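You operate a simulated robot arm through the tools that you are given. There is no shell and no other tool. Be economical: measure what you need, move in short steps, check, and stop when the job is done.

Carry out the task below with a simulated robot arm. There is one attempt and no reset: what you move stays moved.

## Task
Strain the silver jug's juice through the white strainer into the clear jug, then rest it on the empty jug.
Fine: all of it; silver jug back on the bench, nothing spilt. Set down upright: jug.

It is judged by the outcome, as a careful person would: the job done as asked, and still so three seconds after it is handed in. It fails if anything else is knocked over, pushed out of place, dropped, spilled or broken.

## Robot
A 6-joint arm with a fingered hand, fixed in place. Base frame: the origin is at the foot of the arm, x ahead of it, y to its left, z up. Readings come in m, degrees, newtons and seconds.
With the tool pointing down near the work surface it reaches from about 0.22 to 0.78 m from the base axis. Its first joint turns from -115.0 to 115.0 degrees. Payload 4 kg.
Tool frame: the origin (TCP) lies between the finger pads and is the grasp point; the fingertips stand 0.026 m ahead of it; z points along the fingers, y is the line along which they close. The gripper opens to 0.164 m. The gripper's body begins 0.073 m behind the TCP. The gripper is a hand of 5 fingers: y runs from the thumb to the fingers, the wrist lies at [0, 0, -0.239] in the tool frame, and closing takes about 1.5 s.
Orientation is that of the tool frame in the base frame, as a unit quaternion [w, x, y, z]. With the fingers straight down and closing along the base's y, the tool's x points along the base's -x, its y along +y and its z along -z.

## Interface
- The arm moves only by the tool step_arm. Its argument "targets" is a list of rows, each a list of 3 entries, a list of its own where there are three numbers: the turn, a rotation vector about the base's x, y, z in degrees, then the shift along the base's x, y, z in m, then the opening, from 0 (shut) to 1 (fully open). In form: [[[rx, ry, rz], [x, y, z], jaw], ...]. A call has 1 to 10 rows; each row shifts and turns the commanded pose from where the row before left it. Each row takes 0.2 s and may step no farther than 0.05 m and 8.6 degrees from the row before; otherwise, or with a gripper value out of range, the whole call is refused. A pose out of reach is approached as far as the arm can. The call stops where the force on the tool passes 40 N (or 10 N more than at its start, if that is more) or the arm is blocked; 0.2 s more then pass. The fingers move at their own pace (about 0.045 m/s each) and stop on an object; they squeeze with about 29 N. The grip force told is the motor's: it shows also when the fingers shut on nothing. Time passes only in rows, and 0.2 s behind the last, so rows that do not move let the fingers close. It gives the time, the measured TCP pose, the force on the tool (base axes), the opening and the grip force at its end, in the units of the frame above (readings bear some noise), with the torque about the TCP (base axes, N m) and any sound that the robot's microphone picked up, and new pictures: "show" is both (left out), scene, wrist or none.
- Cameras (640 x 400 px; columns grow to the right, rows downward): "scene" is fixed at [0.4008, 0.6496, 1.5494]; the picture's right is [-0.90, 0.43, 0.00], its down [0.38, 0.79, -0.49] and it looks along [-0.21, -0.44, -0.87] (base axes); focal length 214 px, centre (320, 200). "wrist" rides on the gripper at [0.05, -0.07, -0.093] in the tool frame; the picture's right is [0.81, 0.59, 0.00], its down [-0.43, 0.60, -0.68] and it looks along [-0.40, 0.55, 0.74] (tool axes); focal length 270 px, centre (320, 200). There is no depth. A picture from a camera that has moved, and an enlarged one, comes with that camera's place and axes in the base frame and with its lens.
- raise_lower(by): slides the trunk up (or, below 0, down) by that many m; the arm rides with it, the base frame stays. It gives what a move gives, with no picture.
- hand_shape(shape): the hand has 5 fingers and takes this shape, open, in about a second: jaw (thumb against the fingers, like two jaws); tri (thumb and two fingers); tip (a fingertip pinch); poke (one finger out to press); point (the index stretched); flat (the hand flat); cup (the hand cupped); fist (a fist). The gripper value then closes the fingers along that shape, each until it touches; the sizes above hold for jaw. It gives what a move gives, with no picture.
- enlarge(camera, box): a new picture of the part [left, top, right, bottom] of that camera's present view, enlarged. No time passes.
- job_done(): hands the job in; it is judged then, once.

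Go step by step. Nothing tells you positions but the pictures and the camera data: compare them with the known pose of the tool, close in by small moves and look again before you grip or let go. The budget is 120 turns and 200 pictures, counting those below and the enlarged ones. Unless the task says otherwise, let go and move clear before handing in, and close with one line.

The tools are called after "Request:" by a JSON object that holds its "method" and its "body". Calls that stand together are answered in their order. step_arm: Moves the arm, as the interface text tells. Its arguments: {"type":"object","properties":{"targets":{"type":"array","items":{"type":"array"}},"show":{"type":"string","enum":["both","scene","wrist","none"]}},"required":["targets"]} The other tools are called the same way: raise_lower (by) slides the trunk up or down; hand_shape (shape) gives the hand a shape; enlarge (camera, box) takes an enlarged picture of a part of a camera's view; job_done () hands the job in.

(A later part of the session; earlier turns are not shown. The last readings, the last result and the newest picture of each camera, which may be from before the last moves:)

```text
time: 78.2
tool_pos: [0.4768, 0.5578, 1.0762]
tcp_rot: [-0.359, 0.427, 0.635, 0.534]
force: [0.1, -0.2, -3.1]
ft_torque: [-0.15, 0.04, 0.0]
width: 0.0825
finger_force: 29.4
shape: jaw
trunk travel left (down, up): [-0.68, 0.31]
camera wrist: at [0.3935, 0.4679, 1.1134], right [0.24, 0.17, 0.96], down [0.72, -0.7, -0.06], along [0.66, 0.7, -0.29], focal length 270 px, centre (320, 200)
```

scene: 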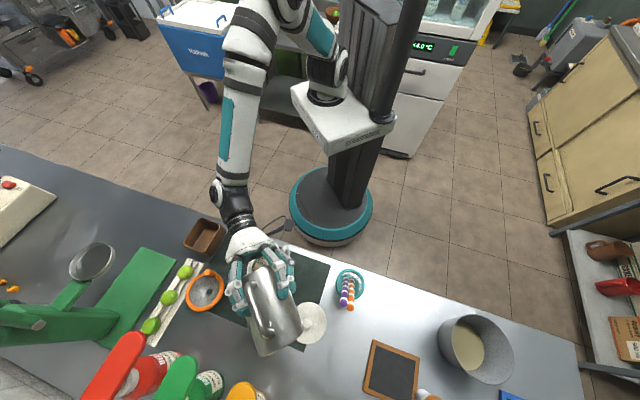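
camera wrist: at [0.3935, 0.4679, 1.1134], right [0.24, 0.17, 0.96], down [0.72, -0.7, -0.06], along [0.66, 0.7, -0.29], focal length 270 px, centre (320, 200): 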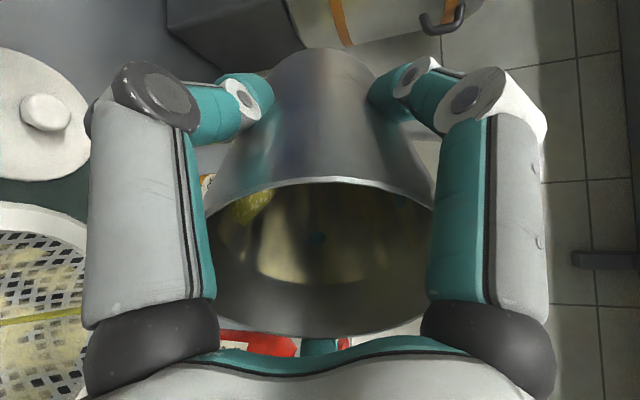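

Most has gone through (weight down from 5.7 N to 3.1 N). I'll continue to ~96°.

Request:
{"method": "step_arm", "body": {"targets": [[[2, 0, 0], [0, -0.002, 0.002], 0.0], [[2, 0, 0], [0, -0.002, 0.002], 0.0], [[2, 0, 0], [0, -0.002, 0.002], 0.0], [[2, 0, 0], [0, -0.002, 0.002], 0.0], [[2, 0, 0], [0, -0.002, 0.002], 0.0], [[2, 0, 0], [0, -0.002, 0.002], 0.0], [[2, 0, 0], [0, -0.002, 0.002], 0.0], [[2, 0, 0], [0, -0.002, 0.002], 0.0], [[0, 0, 0], [0, 0, 0], 0.0], [[0, 0, 0], [0, 0, 0], 0.0]], "show": "both"}}

Request:
{"method": "enlarge", "body": {"camera": "scene", "box": [210, 220, 330, 320]}}

```text
time: 80.4
tool_pos: [0.4768, 0.5413, 1.0926]
tcp_rot: [-0.416, 0.372, 0.555, 0.617]
force: [-0.7, -0.4, -2.6]
ft_torque: [-0.08, -0.02, -0.03]
width: 0.0826
finger_force: 28.7
shape: jaw
trunk travel left (down, up): [-0.68, 0.31]
camera wrist: at [0.3935, 0.4455, 1.1038], right [0.24, -0.1, 0.97], down [0.72, -0.65, -0.25], along [0.66, 0.75, -0.08], focal length 270 px, centre (320, 200)
```

scene: 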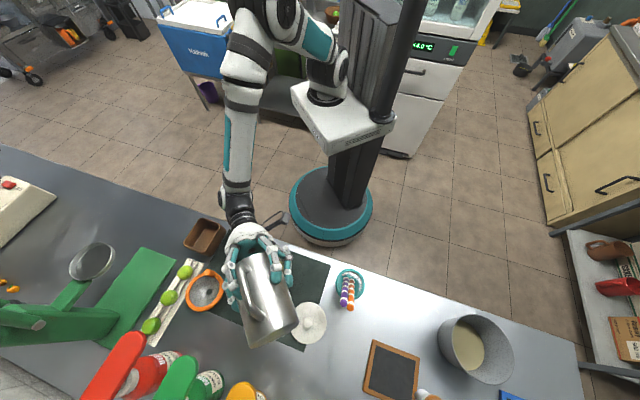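
wrist: 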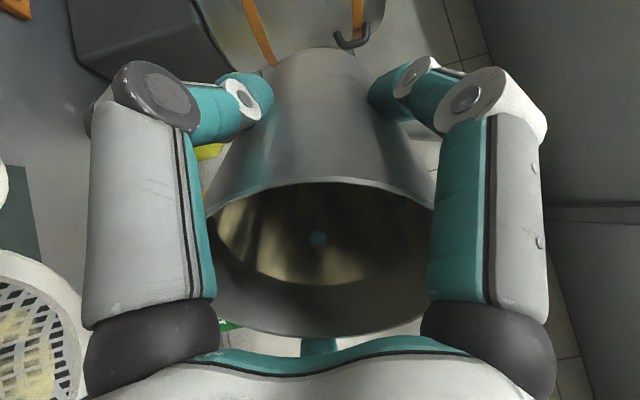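

```text
4.00 times, centred on (270, 270) of scene
camera zoom: at [0.4008, 0.6496, 1.5494], right [-0.9, 0.43, 0.0], down [0.38, 0.79, -0.49], along [-0.21, -0.44, -0.87], focal length 858 px, centre (520, -80)
```

zoom: 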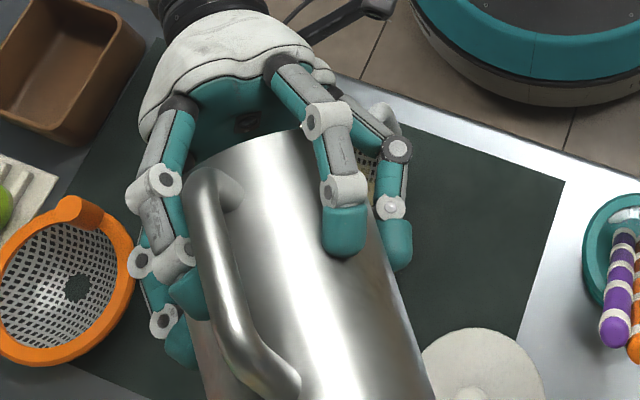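

The jug's inside looks empty. I'll tip a little further to drain the last drops and hold.

Request:
{"method": "step_arm", "body": {"targets": [[[2, 0, 0], [0, -0.0024, 0.0035], 0.0], [[2, 0, 0], [0, -0.0024, 0.0035], 0.0], [[2, 0, 0], [0, -0.0024, 0.0035], 0.0], [[2, 0, 0], [0, -0.0024, 0.0035], 0.0], [[2, 0, 0], [0, -0.0024, 0.0035], 0.0], [[2, 0, 0], [0, -0.0024, 0.0035], 0.0], [[0, 0, 0], [0, 0, 0], 0.0], [[0, 0, 0], [0, 0, 0], 0.0], [[0, 0, 0], [0, 0, 0], 0.0], [[0, 0, 0], [0, 0, 0], 0.0]], "show": "wrist"}}

Request:
{"method": "step_arm", "body": {"targets": [[[0, 0, 0], [0, 0, 0], 0.0], [[0, 0, 0], [0, 0, 0], 0.0], [[0, 0, 0], [0, 0, 0], 0.0], [[0, 0, 0], [0, 0, 0], 0.0], [[0, 0, 0], [0, 0, 0], 0.0]], "show": "none"}}

Request:
{"method": "enlarge", "body": {"camera": "wrist", "box": [180, 150, 460, 350]}}

```text
time: 82.6
tool_pos: [0.4852, 0.5571, 1.1253]
tcp_rot: [-0.434, 0.352, 0.515, 0.65]
force: [-0.1, -0.3, -2.9]
ft_torque: [-0.03, 0.02, -0.03]
width: 0.0826
finger_force: 28.6
shape: jaw
out of reach, approached as far as the arm can: row 3, 4, 5, 6
trunk travel left (down, up): [-0.68, 0.31]
camera wrist: at [0.4007, 0.4616, 1.126], right [0.24, -0.22, 0.95], down [0.71, -0.63, -0.32], along [0.66, 0.75, 0.0], focal length 270 px, centre (320, 200)
```

wrist: 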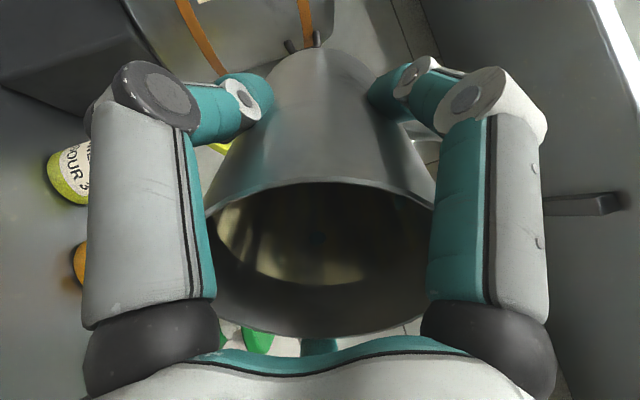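

```text
time: 83.8
tool_pos: [0.4846, 0.5576, 1.1263]
tcp_rot: [-0.435, 0.351, 0.516, 0.65]
force: [-0.8, 0.3, -3.3]
ft_torque: [-0.06, -0.02, -0.01]
width: 0.0826
finger_force: 29.3
shape: jaw
trunk travel left (down, up): [-0.68, 0.31]
```

```text
2.00 times, centred on (320, 250) of wrist
camera zoom: at [0.4007, 0.4616, 1.1259], right [0.24, -0.22, 0.95], down [0.71, -0.63, -0.32], along [0.66, 0.75, 0.0], focal length 541 px, centre (320, 100)
```

zoom: 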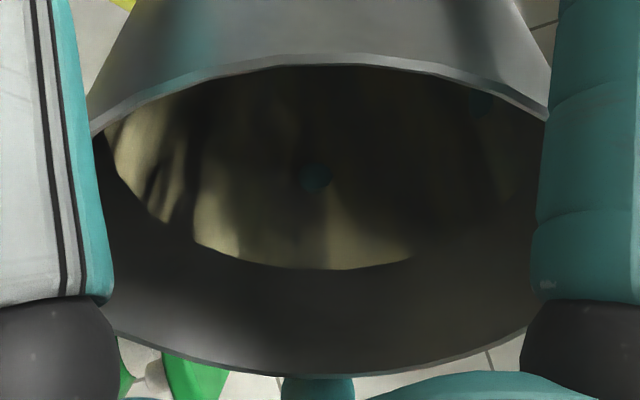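

The jug is empty (about 3 N, dry interior). I'll untilt partway to 40°, staying above the strainer, then bring the trunk up.

Request:
{"method": "step_arm", "body": {"targets": [[[-7, 0, 0], [-0.002, -0.003, 0.004], 0.0], [[-7, 0, 0], [-0.002, -0.003, 0.004], 0.0], [[-7, 0, 0], [-0.002, 0, 0.004], 0.0], [[-7, 0, 0], [0, 0.004, 0.004], 0.0], [[-7, 0, 0], [0, 0.006, 0.004], 0.0], [[-7, 0, 0], [0, 0.006, 0], 0.0], [[-7, 0, 0], [0, 0.005, 0], 0.0], [[-7, 0, 0], [0, 0.004, 0], 0.0], [[-7, 0, 0], [0, 0, 0], 0.0]], "show": "none"}}

Request:
{"method": "raise_lower", "body": {"by": 0.2}}

Request:
{"method": "enlarge", "body": {"camera": "scene", "box": [180, 180, 380, 330]}}

```text
time: 85.8
tool_pos: [0.4778, 0.576, 1.1457]
tcp_rot: [-0.193, 0.524, 0.777, 0.289]
force: [0.3, -0.1, -1.7]
ft_torque: [-0.12, 0.02, 0.01]
width: 0.0825
finger_force: 29.3
shape: jaw
trunk travel left (down, up): [-0.68, 0.31]
```

```text
time: 88.0
tool_pos: [0.4787, 0.5762, 1.345]
tcp_rot: [-0.194, 0.524, 0.778, 0.288]
force: [0.5, 0.3, -2.8]
ft_torque: [-0.11, 0.04, 0.03]
width: 0.0826
finger_force: 29.4
shape: jaw
trunk travel left (down, up): [-0.88, 0.11]
```

```text
2.67 times, centred on (280, 255) of scene
camera zoom: at [0.4008, 0.6496, 1.5494], right [-0.9, 0.43, 0.0], down [0.38, 0.79, -0.49], along [-0.21, -0.44, -0.87], focal length 572 px, centre (427, 53)
```

zoom: 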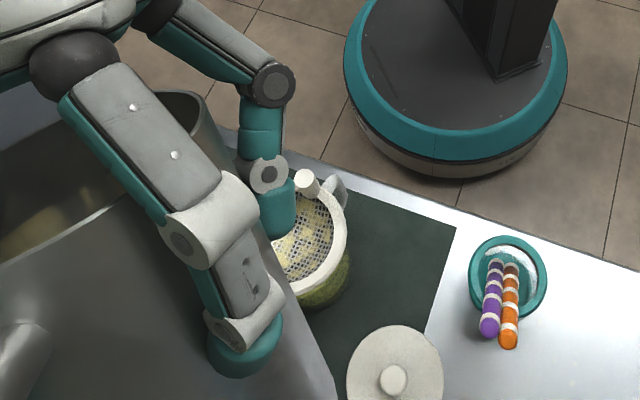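

The strained juice is in the clear jug with pulp on the mesh. Now I'll finish uprighting the jug while lowering the arm.

Request:
{"method": "step_arm", "body": {"targets": [[[-5, 0, 0], [0, 0, -0.03], 0.0], [[-5, 0, 0], [0, 0, -0.03], 0.0], [[-5, 0, 0], [0, 0, -0.03], 0.0], [[-5, 0, 0], [0, 0, -0.03], 0.0], [[-5, 0, 0], [0, 0, -0.03], 0.0], [[-5, 0, 0], [0, 0.002, -0.03], 0.0], [[-5, 0, 0], [0, 0.002, -0.025], 0.0], [[-5.5, 0, 0], [0, 0, -0.02], 0.0]], "show": "scene"}}

```text
time: 89.8
tool_pos: [0.4792, 0.583, 1.12]
tcp_rot: [0.0, 0.56, 0.829, 0.001]
force: [0.1, 0.3, -3.4]
ft_torque: [-0.02, 0.0, 0.0]
width: 0.0825
finger_force: 28.8
shape: jaw
trunk travel left (down, up): [-0.88, 0.11]
```

scene: 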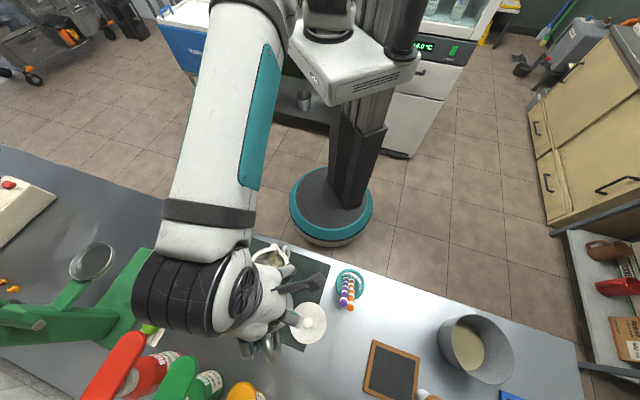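

Request:
{"method": "raise_lower", "body": {"by": 0.095}}

Request:
{"method": "step_arm", "body": {"targets": [[[0, 0, 7], [-0.0124, 0.0045, -0.011], 0.0], [[0, 0, 7], [-0.0124, 0.0045, -0.011], 0.0], [[0, 0, 7], [-0.0124, 0.0045, -0.011], 0.0], [[0, 0, 7], [-0.0124, 0.0045, -0.011], 0.0], [[0, 0, 7], [-0.0124, 0.0045, -0.011], 0.0], [[0, 0, 7], [-0.0124, 0.0045, -0.011], 0.0], [[0, 0, 7], [-0.0124, 0.0045, -0.011], 0.0], [[0, 0, 7], [-0.0124, 0.0045, -0.011], 0.0], [[0, 0, 7], [-0.0124, 0.0045, -0.011], 0.0], [[0, 0, 7], [-0.0124, 0.0045, -0.011], 0.0]], "show": "none"}}

Request:
{"method": "step_arm", "body": {"targets": [[[0, 0, 7], [-0.016, 0.005, 0], 0.0], [[0, 0, 7], [-0.016, 0.005, 0], 0.0], [[0, 0, 7], [-0.016, 0.007, 0], 0.0], [[0, 0, 7], [-0.016, 0.008, 0], 0.0], [[0, 0, 7], [-0.016, 0.012, 0], 0.0], [[0, 0, 7], [-0.016, 0.012, 0], 0.0], [[0, 0, 7], [-0.016, 0.014, 0], 0.0], [[0, 0, 7], [-0.016, 0.016, 0], 0.0], [[0, 0, 7], [-0.016, 0.016, 0], 0.0], [[0, 0, 2.5], [-0.016, 0.014, 0], 0.0]], "show": "both"}}

```text
time: 91.1
tool_pos: [0.4784, 0.5807, 1.2155]
tcp_rot: [-0.001, 0.558, 0.83, 0.002]
force: [-0.1, 0.0, -3.2]
ft_torque: [-0.07, 0.04, -0.01]
width: 0.0825
finger_force: 29.1
shape: jaw
trunk travel left (down, up): [-0.975, 0.015]
```

```text
time: 93.3
tool_pos: [0.3546, 0.6267, 1.1061]
tcp_rot: [-0.003, -0.019, 1.0, 0.001]
force: [-0.2, 0.5, -2.6]
ft_torque: [-0.03, -0.04, 0.01]
width: 0.0825
finger_force: 28.7
shape: jaw
trunk travel left (down, up): [-0.975, 0.015]
```

```text
time: 95.5
tool_pos: [0.194, 0.7346, 1.1053]
tcp_rot: [-0.002, -0.557, 0.83, 0.0]
force: [0.6, -1.1, -2.0]
ft_torque: [0.02, -0.05, 0.0]
width: 0.0826
finger_force: 29.3
shape: jaw
trunk travel left (down, up): [-0.975, 0.015]
camera wrist: at [0.239, 0.6626, 1.1998], right [-0.85, -0.53, 0.0], down [-0.39, 0.63, 0.68], along [-0.36, 0.57, -0.74], focal length 270 px, centre (320, 200)
```

scene: 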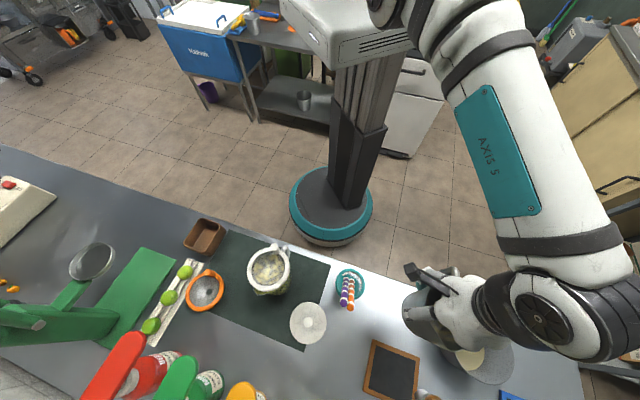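
wrist: 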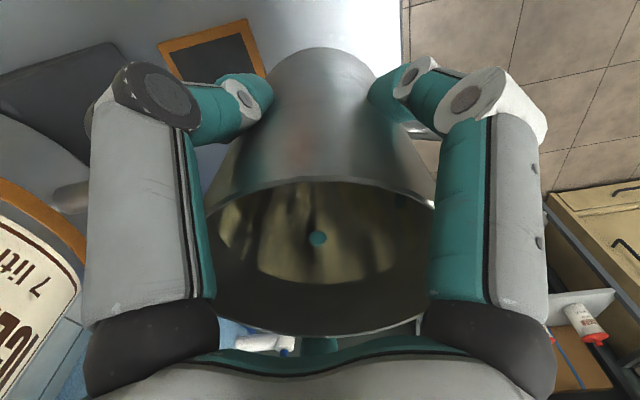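

The jug is back over its spot, empty and upright. I'll lower with the trunk, then ease it down to contact.

Request:
{"method": "raise_lower", "body": {"by": -0.195}}

Request:
{"method": "step_arm", "body": {"targets": [[[0, 0, 0], [0, 0, -0.004], 0.0], [[0, 0, 0], [0, 0, -0.004], 0.0], [[0, 0, 0], [0, 0, -0.003], 0.0], [[0, 0, 0], [0, 0, 0], 0.0]], "show": "none"}}

```text
time: 97.6
tool_pos: [0.1944, 0.7353, 0.9107]
tcp_rot: [-0.002, -0.555, 0.832, 0.0]
force: [-0.1, -0.3, -2.4]
ft_torque: [0.05, -0.02, 0.01]
width: 0.0827
finger_force: 29.0
shape: jaw
trunk travel left (down, up): [-0.78, 0.21]
```

```text
time: 98.6
tool_pos: [0.1935, 0.7343, 0.9005]
tcp_rot: [-0.001, -0.556, 0.831, 0.001]
force: [-0.1, -0.3, -2.5]
ft_torque: [0.02, -0.02, 0.0]
width: 0.0823
finger_force: 28.9
shape: jaw
trunk travel left (down, up): [-0.78, 0.21]
```

Request:
{"method": "step_arm", "body": {"targets": [[[0, 0, 0], [0, 0, -0.002], 0.0], [[0, 0, 0], [0, 0, -0.002], 0.0], [[0, 0, 0], [0, 0, 0], 0.0]], "show": "none"}}

```text
time: 99.4
tool_pos: [0.1945, 0.7349, 0.8976]
tcp_rot: [-0.001, -0.557, 0.831, 0.0]
force: [-0.1, -0.6, 12.6]
ft_torque: [-0.19, 0.01, 0.02]
width: 0.0822
finger_force: 28.6
shape: jaw
trunk travel left (down, up): [-0.78, 0.21]
```

It's on the bench. I'll ease off the pressure and open the hand.

Request:
{"method": "step_arm", "body": {"targets": [[[0, 0, 0], [0, 0, 0.0015], 0.0], [[0, 0, 0], [0, 0, 0], 0.6], [[0, 0, 0], [0, 0, 0], 0.7], [[0, 0, 0], [0, 0, 0], 0.8], [[0, 0, 0], [0, 0, 0], 0.9], [[0, 0, 0], [0, 0, 0], 0.95], [[0, 0, 0], [0, 0, 0], 0.95], [[0, 0, 0], [0, 0, 0], 0.95]], "show": "wrist"}}

```text
time: 101.2
tool_pos: [0.1941, 0.7352, 0.8966]
tcp_rot: [-0.002, -0.556, 0.831, 0.0]
force: [1.0, 0.1, -0.2]
ft_torque: [-0.03, -0.01, -0.01]
width: 0.1557
finger_force: 0.0
shape: jaw
trunk travel left (down, up): [-0.78, 0.21]
camera wrist: at [0.2398, 0.6615, 0.9914], right [-0.85, -0.52, 0.0], down [-0.38, 0.63, 0.68], along [-0.36, 0.57, -0.74], focal length 270 px, centre (320, 200)
```

wrist: 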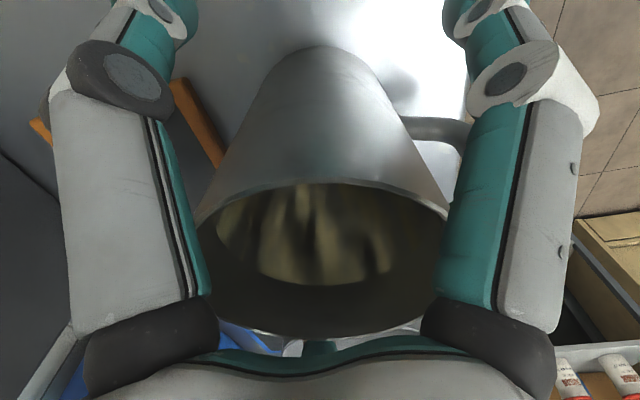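

Released and standing. I'll raise straight up with the trunk, then back off and look.

Request:
{"method": "raise_lower", "body": {"by": 0.2}}

Request:
{"method": "step_arm", "body": {"targets": [[[0, 0, -5], [0.016, -0.03, 0.0], 0.7], [[0, 0, -5], [0.016, -0.03, 0.0], 0.6], [[0, 0, -5], [0.016, -0.03, 0.0], 0.5], [[0, 0, -5], [0.016, -0.03, 0.0], 0.4], [[0, 0, -2.5], [0.016, -0.03, 0.0], 0.4]], "show": "both"}}

Request:
{"method": "enlarge", "body": {"camera": "scene", "box": [360, 260, 480, 360]}}

Request:
{"method": "enlarge", "body": {"camera": "scene", "box": [220, 220, 330, 310]}}

```text
time: 103.4
tool_pos: [0.1946, 0.7359, 1.0973]
tcp_rot: [-0.002, -0.556, 0.831, 0.0]
force: [-0.2, -0.3, -0.7]
ft_torque: [-0.02, -0.02, 0.01]
width: 0.1558
finger_force: 0.1
shape: jaw
trunk travel left (down, up): [-0.98, 0.01]
```

```text
time: 104.6
tool_pos: [0.2745, 0.5837, 1.0964]
tcp_rot: [-0.003, -0.384, 0.924, 0.001]
force: [0.9, -0.1, 1.0]
ft_torque: [-0.03, 0.02, 0.02]
width: 0.0659
finger_force: 0.0
shape: jaw
trunk travel left (down, up): [-0.98, 0.01]
camera wrist: at [0.2888, 0.4981, 1.192], right [-0.99, -0.16, 0.0], down [-0.11, 0.73, 0.68], along [-0.11, 0.67, -0.74], focal length 270 px, centre (320, 200)
```

scene: 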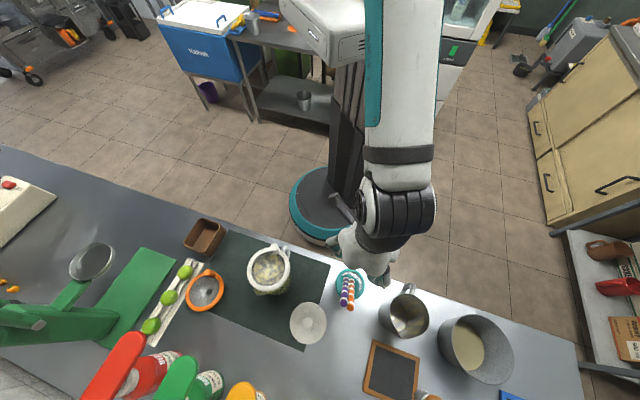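
wrist: 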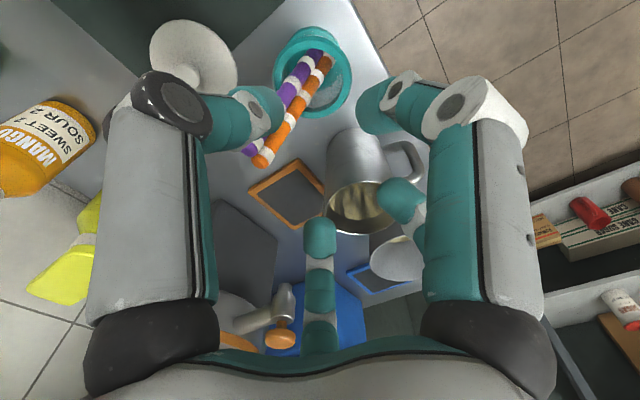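

```text
4.00 times, centred on (420, 310) of scene
camera zoom: at [0.4008, 0.6496, 1.5494], right [-0.9, 0.43, 0.0], down [0.38, 0.79, -0.49], along [-0.21, -0.44, -0.87], focal length 858 px, centre (-80, -240)
```

zoom: 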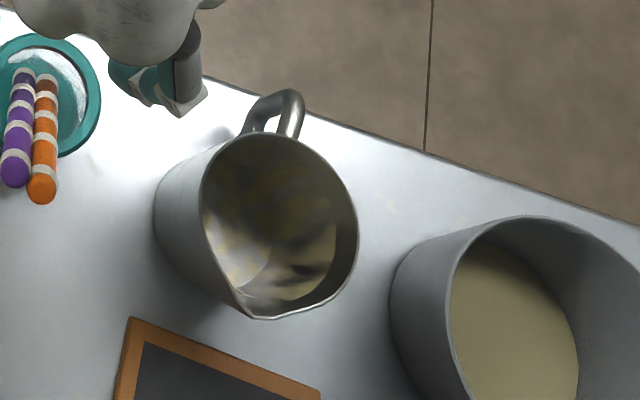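

```text
4.44 times, centred on (275, 265) of scene
camera zoom: at [0.4008, 0.6496, 1.5494], right [-0.9, 0.43, 0.0], down [0.38, 0.79, -0.49], along [-0.21, -0.44, -0.87], focal length 953 px, centre (520, -89)
```

zoom: 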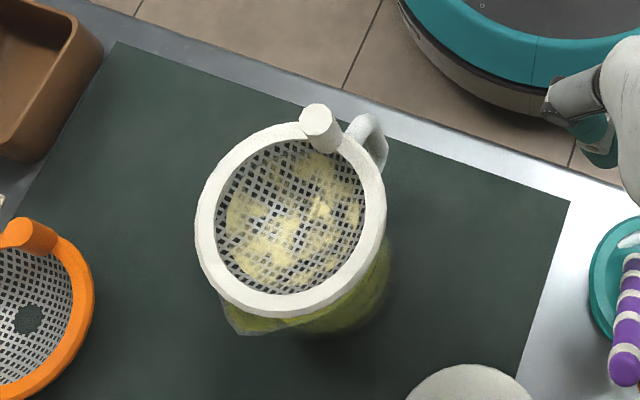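

All good: the silver jug stands empty near (0.195, 0.740), and the strainer is undisturbed on the clear jug with its post at about (0.437, 0.445). I'll go over the post.

Request:
{"method": "step_arm", "body": {"targets": [[[0, 0, 0], [0.0325, -0.0277, 0.0], 0.4], [[0, 0, 0], [0.0325, -0.0277, 0.0], 0.4], [[0, 0, 0], [0.0325, -0.0277, 0.0], 0.4], [[0, 0, 0], [0.0325, -0.0277, 0.0], 0.4], [[0, 0, 0], [0.0325, -0.0277, 0.0], 0.4], [[0, 0, 0], [0, 0, -0.02], 0.4], [[0, 0, 0], [0, 0, 0], 0.4]], "show": "both"}}

```text
time: 106.2
tool_pos: [0.4368, 0.4455, 1.0779]
tcp_rot: [-0.002, -0.383, 0.924, 0.0]
force: [-0.6, 0.0, 1.0]
ft_torque: [0.03, 0.0, -0.03]
width: 0.0661
finger_force: 0.1
shape: jaw
trunk travel left (down, up): [-0.98, 0.01]
camera wrist: at [0.4506, 0.3598, 1.1717], right [-0.99, -0.16, 0.0], down [-0.11, 0.73, 0.68], along [-0.11, 0.67, -0.74], focal length 270 px, centre (320, 200)
```

scene: 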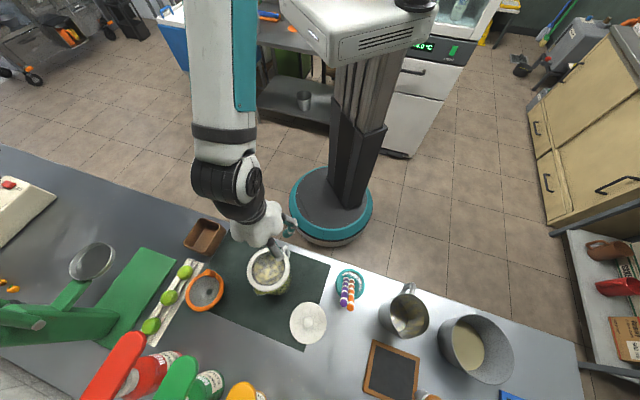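
wrist: 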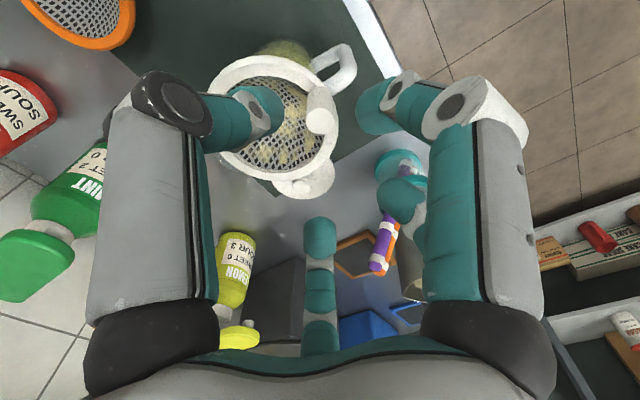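

Aligned with the post. I'll descend to the earlier grip height and close.

Request:
{"method": "step_arm", "body": {"targets": [[[0, 0, 0], [0, 0, -0.03], 0.4], [[0, 0, 0], [0, 0, -0.03], 0.4], [[0, 0, 0], [0, 0, -0.023], 0.4], [[0, 0, 0], [0, 0, 0], 0.4]], "show": "wrist"}}

Request:
{"method": "step_arm", "body": {"targets": [[[0, 0, 0], [0, 0, 0], 0.3], [[0, 0, 0], [0, 0, 0], 0.2], [[0, 0, 0], [0, 0, 0], 0.1], [[0, 0, 0], [0, 0, 0], 0.0], [[0, 0, 0], [0, 0, 0], 0.0], [[0, 0, 0], [0, 0, 0], 0.0]], "show": "wrist"}}

```text
time: 107.2
tool_pos: [0.4367, 0.4475, 0.9938]
tcp_rot: [-0.001, -0.384, 0.923, -0.001]
force: [-0.4, 0.0, -0.5]
ft_torque: [0.01, -0.02, 0.01]
width: 0.0654
finger_force: 0.0
shape: jaw
trunk travel left (down, up): [-0.98, 0.01]
camera wrist: at [0.4505, 0.3606, 1.0888], right [-0.99, -0.16, 0.0], down [-0.11, 0.73, 0.68], along [-0.11, 0.67, -0.74], focal length 270 px, centre (320, 200)
```

wrist: 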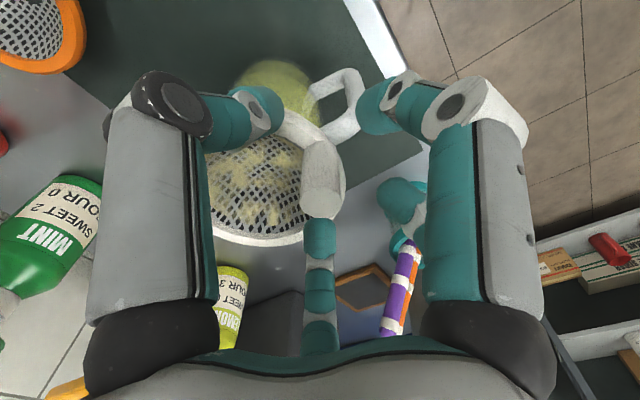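

```text
time: 108.6
tool_pos: [0.437, 0.4469, 0.9951]
tcp_rot: [-0.003, -0.383, 0.924, 0.0]
force: [-0.4, 0.3, 1.0]
ft_torque: [-0.02, 0.0, -0.02]
width: 0.0147
finger_force: 29.3
shape: jaw
trunk travel left (down, up): [-0.98, 0.01]
camera wrist: at [0.4506, 0.3608, 1.0888], right [-0.99, -0.16, 0.0], down [-0.11, 0.73, 0.68], along [-0.11, 0.67, -0.74], focal length 270 px, centre (320, 200)
```

wrist: 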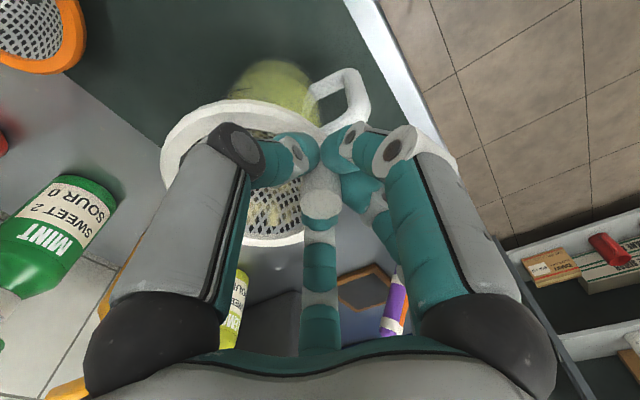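

Gripped. I'll lift a little and pause over the jug so it can drain, then lift clear.

Request:
{"method": "step_arm", "body": {"targets": [[[0, 0, 0], [0, 0, 0.015], 0.0], [[0, 0, 0], [0, 0, 0.02], 0.0], [[0, 0, 0], [0, 0, 0.02], 0.0], [[0, 0, 0], [0, 0, 0], 0.0], [[0, 0, 0], [0, 0, 0], 0.0], [[0, 0, 0], [0, 0, 0], 0.0], [[0, 0, 0], [0, 0, 0], 0.0], [[0, 0, 0], [0, 0, 0], 0.0], [[0, 0, 0], [0, 0, 0], 0.0], [[0, 0, 0], [0, 0, 0], 0.0]], "show": "both"}}

Request:
{"method": "enlarge", "body": {"camera": "scene", "box": [220, 210, 330, 310]}}

```text
time: 110.8
tool_pos: [0.4367, 0.4465, 1.0487]
tcp_rot: [-0.002, -0.383, 0.924, 0.0]
force: [-0.1, -0.2, -1.2]
ft_torque: [-0.01, 0.04, 0.02]
width: 0.0148
finger_force: 28.9
shape: jaw
trunk travel left (down, up): [-0.98, 0.01]
camera wrist: at [0.4505, 0.361, 1.1438], right [-0.99, -0.16, 0.0], down [-0.11, 0.73, 0.68], along [-0.11, 0.67, -0.74], focal length 270 px, centre (320, 200)
```

scene: 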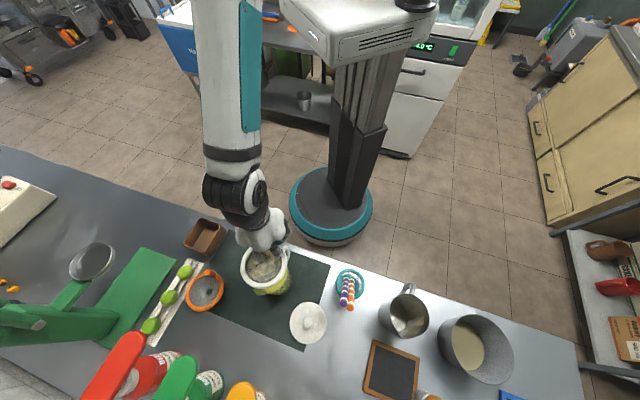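
wrist: 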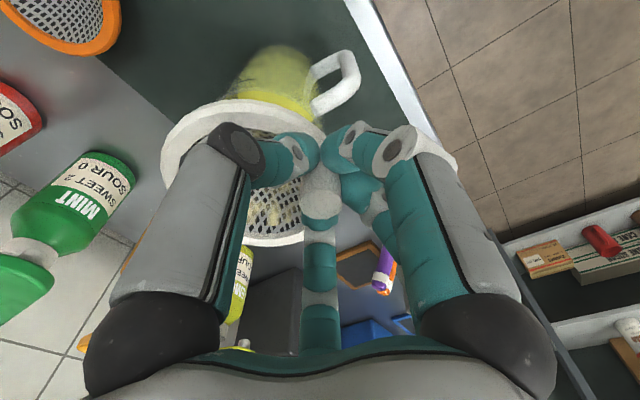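

```text
4.00 times, centred on (275, 260) of scene
camera zoom: at [0.4008, 0.6496, 1.5494], right [-0.9, 0.43, 0.0], down [0.38, 0.79, -0.49], along [-0.21, -0.44, -0.87], focal length 858 px, centre (500, -40)
```

zoom: 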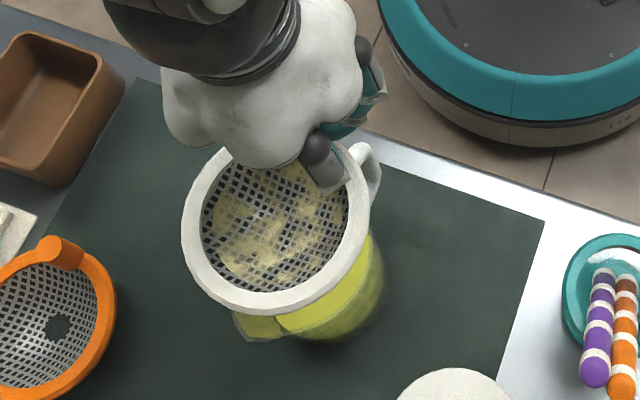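

It lifted cleanly. I'll raise it a bit more and carry it over to the silver jug.

Request:
{"method": "step_arm", "body": {"targets": [[[0, 0, 0], [0, 0, 0.025], 0.0], [[0, 0, 0], [0, 0, 0.025], 0.0], [[0, 0, 0], [-0.012, 0.01, 0.01], 0.0], [[0, 0, 0], [-0.02, 0.018, 0], 0.0], [[0, 0, 0], [-0.025, 0.022, 0], 0.0], [[0, 0, 0], [-0.025, 0.022, 0], 0.0], [[0, 0, 0], [-0.025, 0.022, 0], 0.0], [[0, 0, 0], [-0.025, 0.022, 0], 0.0], [[0, 0, 0], [-0.025, 0.022, 0], 0.0], [[0, 0, 0], [-0.025, 0.022, 0], 0.0]], "show": "none"}}

Request:
{"method": "step_arm", "body": {"targets": [[[0, 0, 0], [-0.025, 0.022, 0], 0.0], [[0, 0, 0], [-0.025, 0.022, 0], 0.0], [[0, 0, 0], [-0.025, 0.022, 0], 0.0], [[0, 0, 0], [-0.015, 0.014, 0], 0.0], [[0, 0, 0], [-0.011, 0.01, 0], 0.0], [[0, 0, 0], [0, 0, 0], 0.0]], "show": "both"}}

Request:
{"method": "enlarge", "body": {"camera": "scene", "box": [350, 230, 490, 350]}}

```text
time: 113.0
tool_pos: [0.2548, 0.6071, 1.1082]
tcp_rot: [-0.001, -0.383, 0.924, 0.0]
force: [0.2, 0.4, -0.9]
ft_torque: [-0.05, -0.02, 0.01]
width: 0.0146
finger_force: 28.8
shape: jaw
trunk travel left (down, up): [-0.98, 0.01]
```

```text
time: 114.4
tool_pos: [0.1548, 0.6957, 1.1108]
tcp_rot: [-0.002, -0.384, 0.923, 0.0]
force: [0.6, -0.5, -1.0]
ft_torque: [-0.02, 0.03, 0.0]
width: 0.0147
finger_force: 29.3
shape: jaw
trunk travel left (down, up): [-0.98, 0.01]
camera wrist: at [0.1681, 0.6108, 1.2037], right [-0.99, -0.16, 0.0], down [-0.11, 0.73, 0.68], along [-0.11, 0.67, -0.74], focal length 270 px, centre (320, 200)
```

scene: 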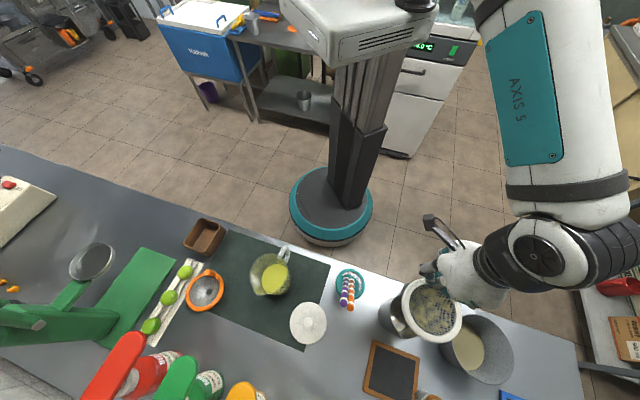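
wrist: 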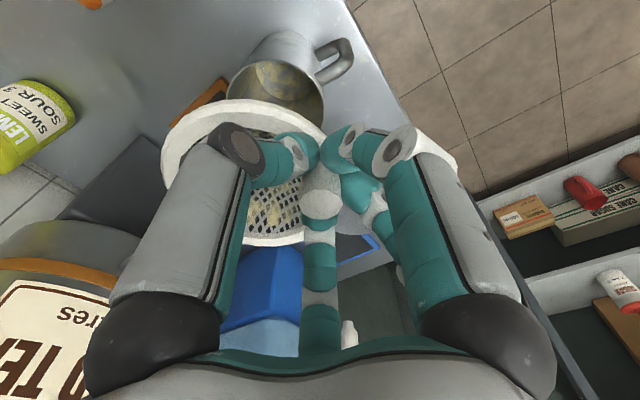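

```text
3.33 times, centred on (420, 290) of scene
camera zoom: at [0.4008, 0.6496, 1.5494], right [-0.9, 0.43, 0.0], down [0.38, 0.79, -0.49], along [-0.21, -0.44, -0.87], focal length 715 px, centre (-13, -100)
```

zoom: 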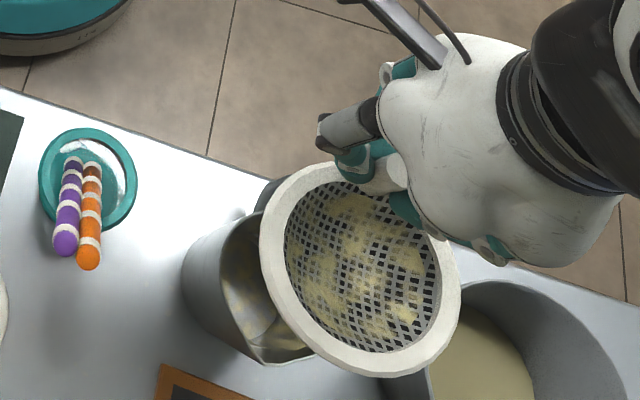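

The strainer is over the silver jug. I'll descend partway and compare alignment at nearer height.

Request:
{"method": "step_arm", "body": {"targets": [[[0, 0, 0], [0, 0.002, -0.02], 0.0], [[0, 0, 0], [0, 0.001, -0.02], 0.0], [[0, 0, 0], [0, 0.001, -0.02], 0.0], [[0, 0, 0], [0, 0, -0.02], 0.0], [[0, 0, 0], [0, 0, 0], 0.0]], "show": "none"}}

Request:
{"method": "enlarge", "body": {"camera": "scene", "box": [350, 250, 470, 350]}}

Request:
{"method": "enlarge", "body": {"camera": "wrist", "box": [140, 20, 460, 220]}}

```text
time: 115.6
tool_pos: [0.1539, 0.6997, 1.028]
tcp_rot: [-0.002, -0.383, 0.924, 0.001]
force: [0.1, 0.2, -0.2]
ft_torque: [-0.01, 0.03, 0.06]
width: 0.0147
finger_force: 28.7
shape: jaw
trunk travel left (down, up): [-0.98, 0.01]
```

```text
4.00 times, centred on (410, 300) of scene
camera zoom: at [0.4008, 0.6496, 1.5494], right [-0.9, 0.43, 0.0], down [0.38, 0.79, -0.49], along [-0.21, -0.44, -0.87], focal length 858 px, centre (-40, -200)
```

zoom: 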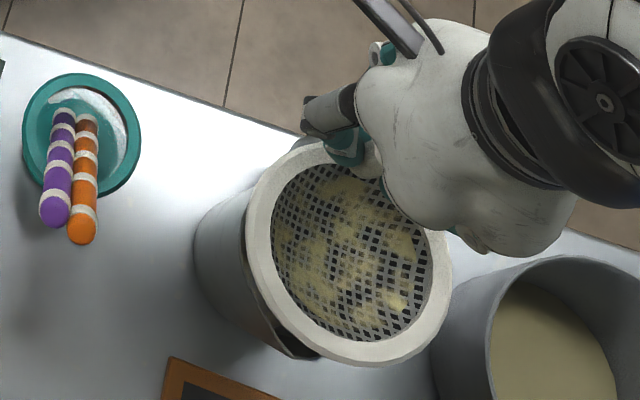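

```text
2.00 times, centred on (300, 120) of wrist
camera zoom: at [0.1684, 0.6147, 1.1238], right [-0.99, -0.16, 0.0], down [-0.11, 0.73, 0.68], along [-0.11, 0.67, -0.74], focal length 541 px, centre (360, 360)
```

zoom: 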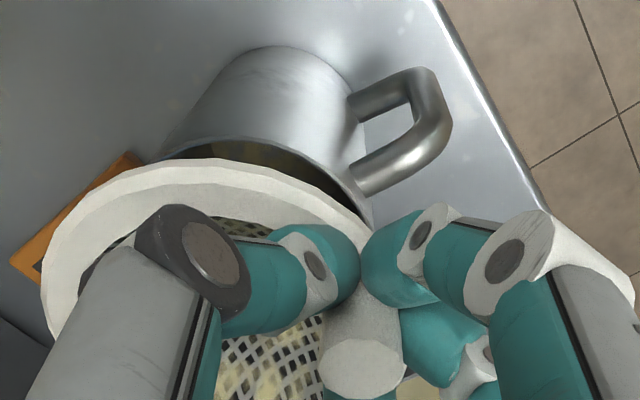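

Alignment agrees within a few millimetres. I'll lower to contact in small steps.

Request:
{"method": "step_arm", "body": {"targets": [[[0, 0, 0], [0, 0.001, -0.01], 0.0], [[0, 0, 0], [0, 0, -0.01], 0.0], [[0, 0, 0], [0, 0, -0.008], 0.0], [[0, 0, 0], [0, 0, 0], 0.0]], "show": "none"}}

Request:
{"method": "enlarge", "body": {"camera": "scene", "box": [350, 250, 470, 350]}}

Request:
{"method": "enlarge", "body": {"camera": "wrist", "box": [140, 20, 460, 220]}}

```text
time: 116.6
tool_pos: [0.1547, 0.7027, 1.0011]
tcp_rot: [-0.002, -0.384, 0.923, -0.001]
force: [-0.7, -0.2, -1.2]
ft_torque: [0.01, 0.02, 0.0]
width: 0.0145
finger_force: 29.3
shape: jaw
trunk travel left (down, up): [-0.98, 0.01]
```

```text
4.00 times, centred on (410, 300) of scene
camera zoom: at [0.4008, 0.6496, 1.5494], right [-0.9, 0.43, 0.0], down [0.38, 0.79, -0.49], along [-0.21, -0.44, -0.87], focal length 858 px, centre (-40, -200)
```

zoom: 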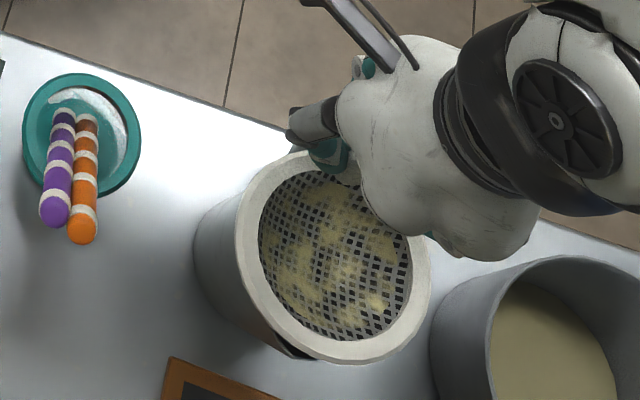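

```text
2.00 times, centred on (300, 120) of wrist
camera zoom: at [0.1679, 0.6162, 1.0958], right [-0.99, -0.16, 0.0], down [-0.11, 0.73, 0.68], along [-0.11, 0.67, -0.74], focal length 541 px, centre (360, 360)
```

zoom: 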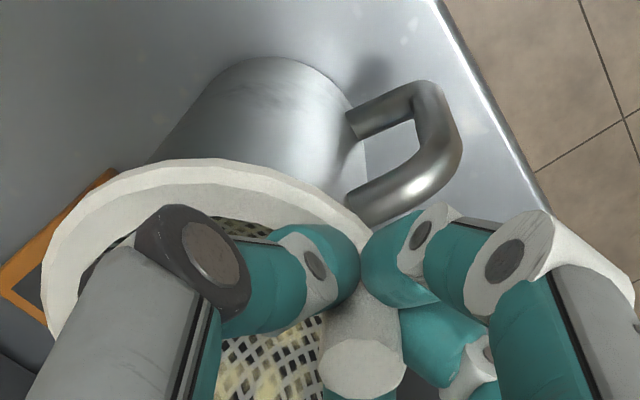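

The view matches the earlier successful placement on the clear jug. I'll lower the last centimetre.

Request:
{"method": "step_arm", "body": {"targets": [[[0, 0, 0], [0, -0.001, -0.004], 0.0], [[0, 0, 0], [0, 0, -0.003], 0.0], [[0, 0, 0], [0, 0, -0.002], 0.0], [[0, 0, 0], [0, 0, 0], 0.0]], "show": "none"}}

```text
time: 117.6
tool_pos: [0.1542, 0.6995, 0.9919]
tcp_rot: [-0.002, -0.383, 0.924, 0.001]
force: [0.5, -0.2, -0.6]
ft_torque: [-0.03, 0.02, 0.02]
width: 0.0148
finger_force: 29.0
shape: jaw
trunk travel left (down, up): [-0.98, 0.01]
```

Request:
{"method": "step_arm", "body": {"targets": [[[0, 0, 0], [0, 0, -0.002], 0.0], [[0, 0, 0], [0, 0, -0.002], 0.0], [[0, 0, 0], [0, 0, 0], 0.0]], "show": "none"}}

```text
time: 118.4
tool_pos: [0.154, 0.7001, 0.9878]
tcp_rot: [-0.002, -0.384, 0.923, 0.0]
force: [0.5, -0.2, -1.2]
ft_torque: [0.02, 0.04, 0.01]
width: 0.0146
finger_force: 29.0
shape: jaw
trunk travel left (down, up): [-0.98, 0.01]
```

Request:
{"method": "step_arm", "body": {"targets": [[[0, 0, 0], [0, 0, -0.002], 0.0], [[0, 0, 0], [0, 0, -0.002], 0.0], [[0, 0, 0], [0, 0, 0], 0.0]], "show": "none"}}

Request:
{"method": "enlarge", "body": {"camera": "scene", "box": [370, 260, 450, 340]}}

Request:
{"method": "enlarge", "body": {"camera": "wrist", "box": [140, 20, 460, 220]}}

```text
time: 119.2
tool_pos: [0.1534, 0.6995, 0.9851]
tcp_rot: [-0.002, -0.383, 0.924, 0.001]
force: [-2.0, -2.5, 8.8]
ft_torque: [-0.06, 0.05, -0.04]
width: 0.0149
finger_force: 29.1
shape: jaw
trunk travel left (down, up): [-0.98, 0.01]
```

```text
5.00 times, centred on (410, 300) of scene
camera zoom: at [0.4008, 0.6496, 1.5494], right [-0.9, 0.43, 0.0], down [0.38, 0.79, -0.49], along [-0.21, -0.44, -0.87], focal length 1072 px, centre (-130, -300)
```

zoom: 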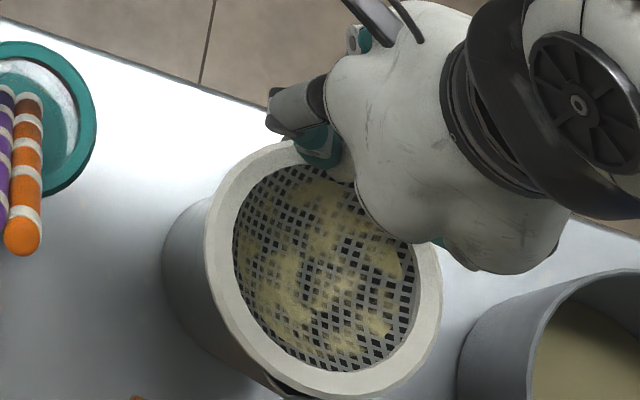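

```text
2.00 times, centred on (300, 120) of wrist
camera zoom: at [0.1677, 0.6151, 1.0799], right [-0.99, -0.16, 0.0], down [-0.11, 0.73, 0.68], along [-0.11, 0.67, -0.73], focal length 541 px, centre (360, 360)
```

zoom: 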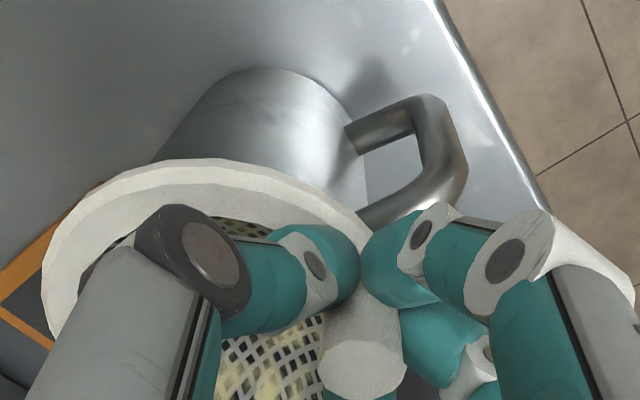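

Light contact with the same signature as before, centred on the rim. I'll release gently and rise.

Request:
{"method": "step_arm", "body": {"targets": [[[0, 0, 0], [0, 0, 0.001], 0.0], [[0, 0, 0], [0, 0, 0], 0.15], [[0, 0, 0], [0, 0, 0], 0.25], [[0, 0, 0], [0, 0, 0], 0.35], [[0, 0, 0], [0, 0, 0], 0.4], [[0, 0, 0], [0, 0, 0], 0.4]], "show": "wrist"}}

Request:
{"method": "enlarge", "body": {"camera": "scene", "box": [370, 260, 450, 340]}}

```text
time: 120.6
tool_pos: [0.1536, 0.6994, 0.9855]
tcp_rot: [-0.002, -0.383, 0.924, 0.0]
force: [0.4, 0.5, -0.6]
ft_torque: [0.03, 0.02, 0.0]
width: 0.0651
finger_force: 0.0
shape: jaw
trunk travel left (down, up): [-0.98, 0.01]
camera wrist: at [0.1681, 0.6153, 1.0796], right [-0.99, -0.16, 0.0], down [-0.11, 0.73, 0.68], along [-0.11, 0.67, -0.74], focal length 270 px, centre (320, 200)
```

wrist: 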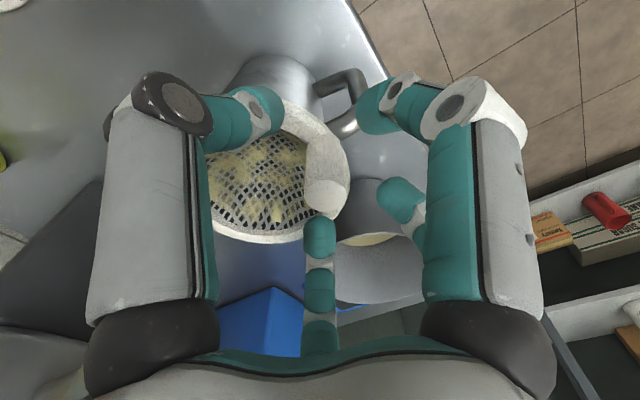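

```text
5.00 times, centred on (410, 300) of scene
camera zoom: at [0.4008, 0.6496, 1.5494], right [-0.9, 0.43, 0.0], down [0.38, 0.79, -0.49], along [-0.21, -0.44, -0.87], focal length 1072 px, centre (-130, -300)
```

zoom: 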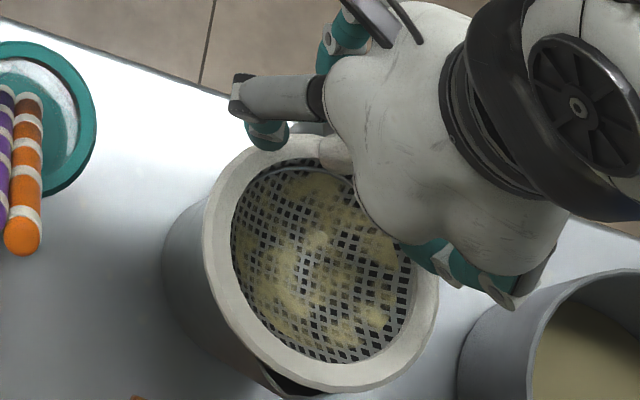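

Request:
{"method": "step_arm", "body": {"targets": [[[0, 0, 0], [0, 0, 0.02], 0.4], [[0, 0, 0], [0, 0, 0.03], 0.4], [[0, 0, 0], [0, 0, 0.04], 0.4], [[0, 0, 0], [0, -0.03, 0.03], 0.4], [[0, 0, 0], [0, -0.04, 0], 0.4], [[0, 0, 0], [0, -0.045, 0], 0.4]], "show": "wrist"}}

Request:
{"method": "enlarge", "body": {"camera": "scene", "box": [370, 260, 450, 340]}}

Request:
{"method": "enlarge", "body": {"camera": "wrist", "box": [210, 120, 400, 260]}}

```text
time: 122.0
tool_pos: [0.1553, 0.5814, 1.1054]
tcp_rot: [-0.002, -0.384, 0.923, 0.002]
force: [0.5, -0.2, 0.7]
ft_torque: [0.03, 0.0, 0.0]
width: 0.0654
finger_force: 0.1
shape: jaw
trunk travel left (down, up): [-0.98, 0.01]
camera wrist: at [0.1684, 0.4977, 1.2008], right [-0.99, -0.16, 0.0], down [-0.11, 0.73, 0.68], along [-0.11, 0.67, -0.73], focal length 270 px, centre (320, 200)
```

wrist: 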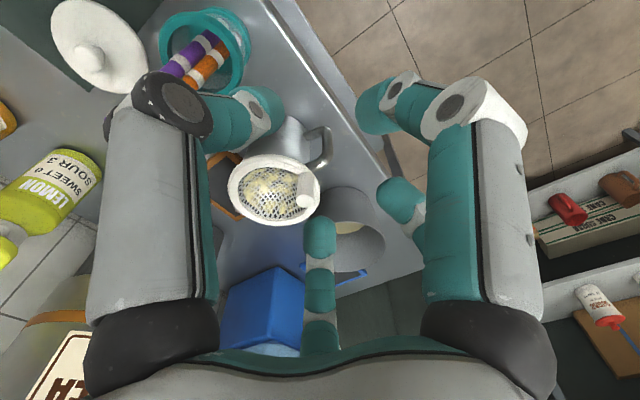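

```text
5.00 times, centred on (410, 300) of scene
camera zoom: at [0.4008, 0.6496, 1.5494], right [-0.9, 0.43, 0.0], down [0.38, 0.79, -0.49], along [-0.21, -0.44, -0.87], focal length 1072 px, centre (-130, -300)
```

zoom: 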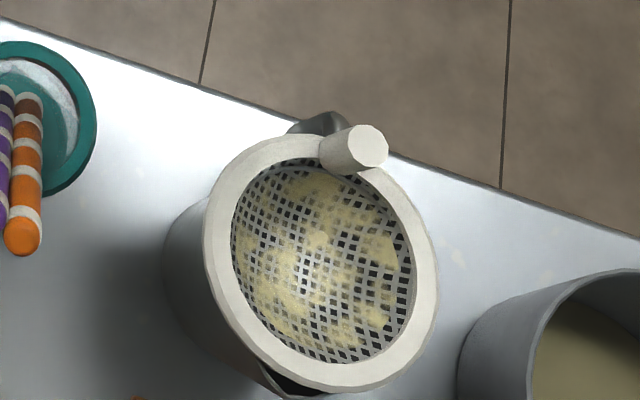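

```text
2.86 times, centred on (305, 190) of wrist
camera zoom: at [0.1684, 0.4977, 1.2008], right [-0.99, -0.16, 0.0], down [-0.11, 0.73, 0.68], along [-0.11, 0.67, -0.73], focal length 772 px, centre (363, 229)
```

zoom: 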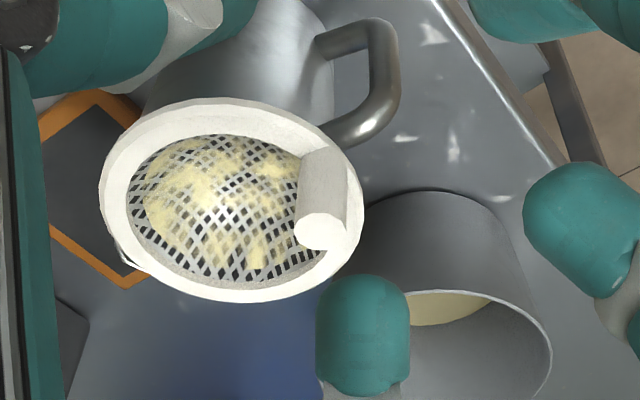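

The post looks upright. To be sure the strainer sits level, I'll back off and tilt the wrist camera for a more sideways view.

Request:
{"method": "step_arm", "body": {"targets": [[[8, 0, 0], [-0.01, -0.02, 0.0], 0.4], [[8, 0, 0], [-0.01, -0.02, 0.0], 0.4], [[8, 0, 0], [-0.01, -0.02, 0.0], 0.4], [[8, 0, 0], [0, -0.01, -0.01], 0.4], [[4, 0, 0], [0, 0, -0.02], 0.4]], "show": "wrist"}}

Request:
{"method": "enlarge", "body": {"camera": "wrist", "box": [210, 150, 410, 350]}}

```text
time: 123.2
tool_pos: [0.1179, 0.5419, 1.0958]
tcp_rot: [0.044, -0.386, 0.9, 0.199]
force: [-0.2, 0.2, 0.5]
ft_torque: [0.0, 0.01, -0.05]
width: 0.0651
finger_force: 0.0
shape: jaw
out of reach, approached as far as the arm can: row 3, 4, 5
trunk travel left (down, up): [-0.98, 0.01]
camera wrist: at [0.1391, 0.4274, 1.1481], right [-0.98, -0.18, 0.0], down [-0.07, 0.4, 0.91], along [-0.17, 0.9, -0.4], focal length 270 px, centre (320, 200)
```

wrist: 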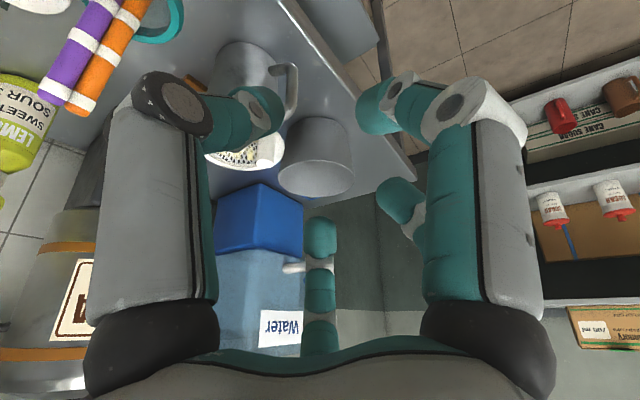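

```text
2.00 times, centred on (310, 250) of wrist
camera zoom: at [0.1391, 0.4274, 1.1481], right [-0.98, -0.18, 0.0], down [-0.07, 0.4, 0.91], along [-0.17, 0.9, -0.4], focal length 541 px, centre (340, 100)
```

zoom: 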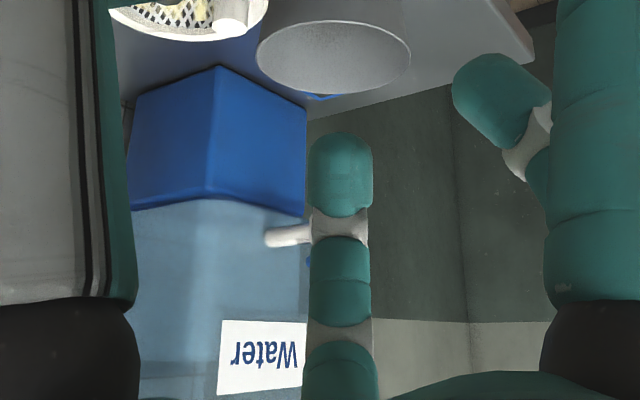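

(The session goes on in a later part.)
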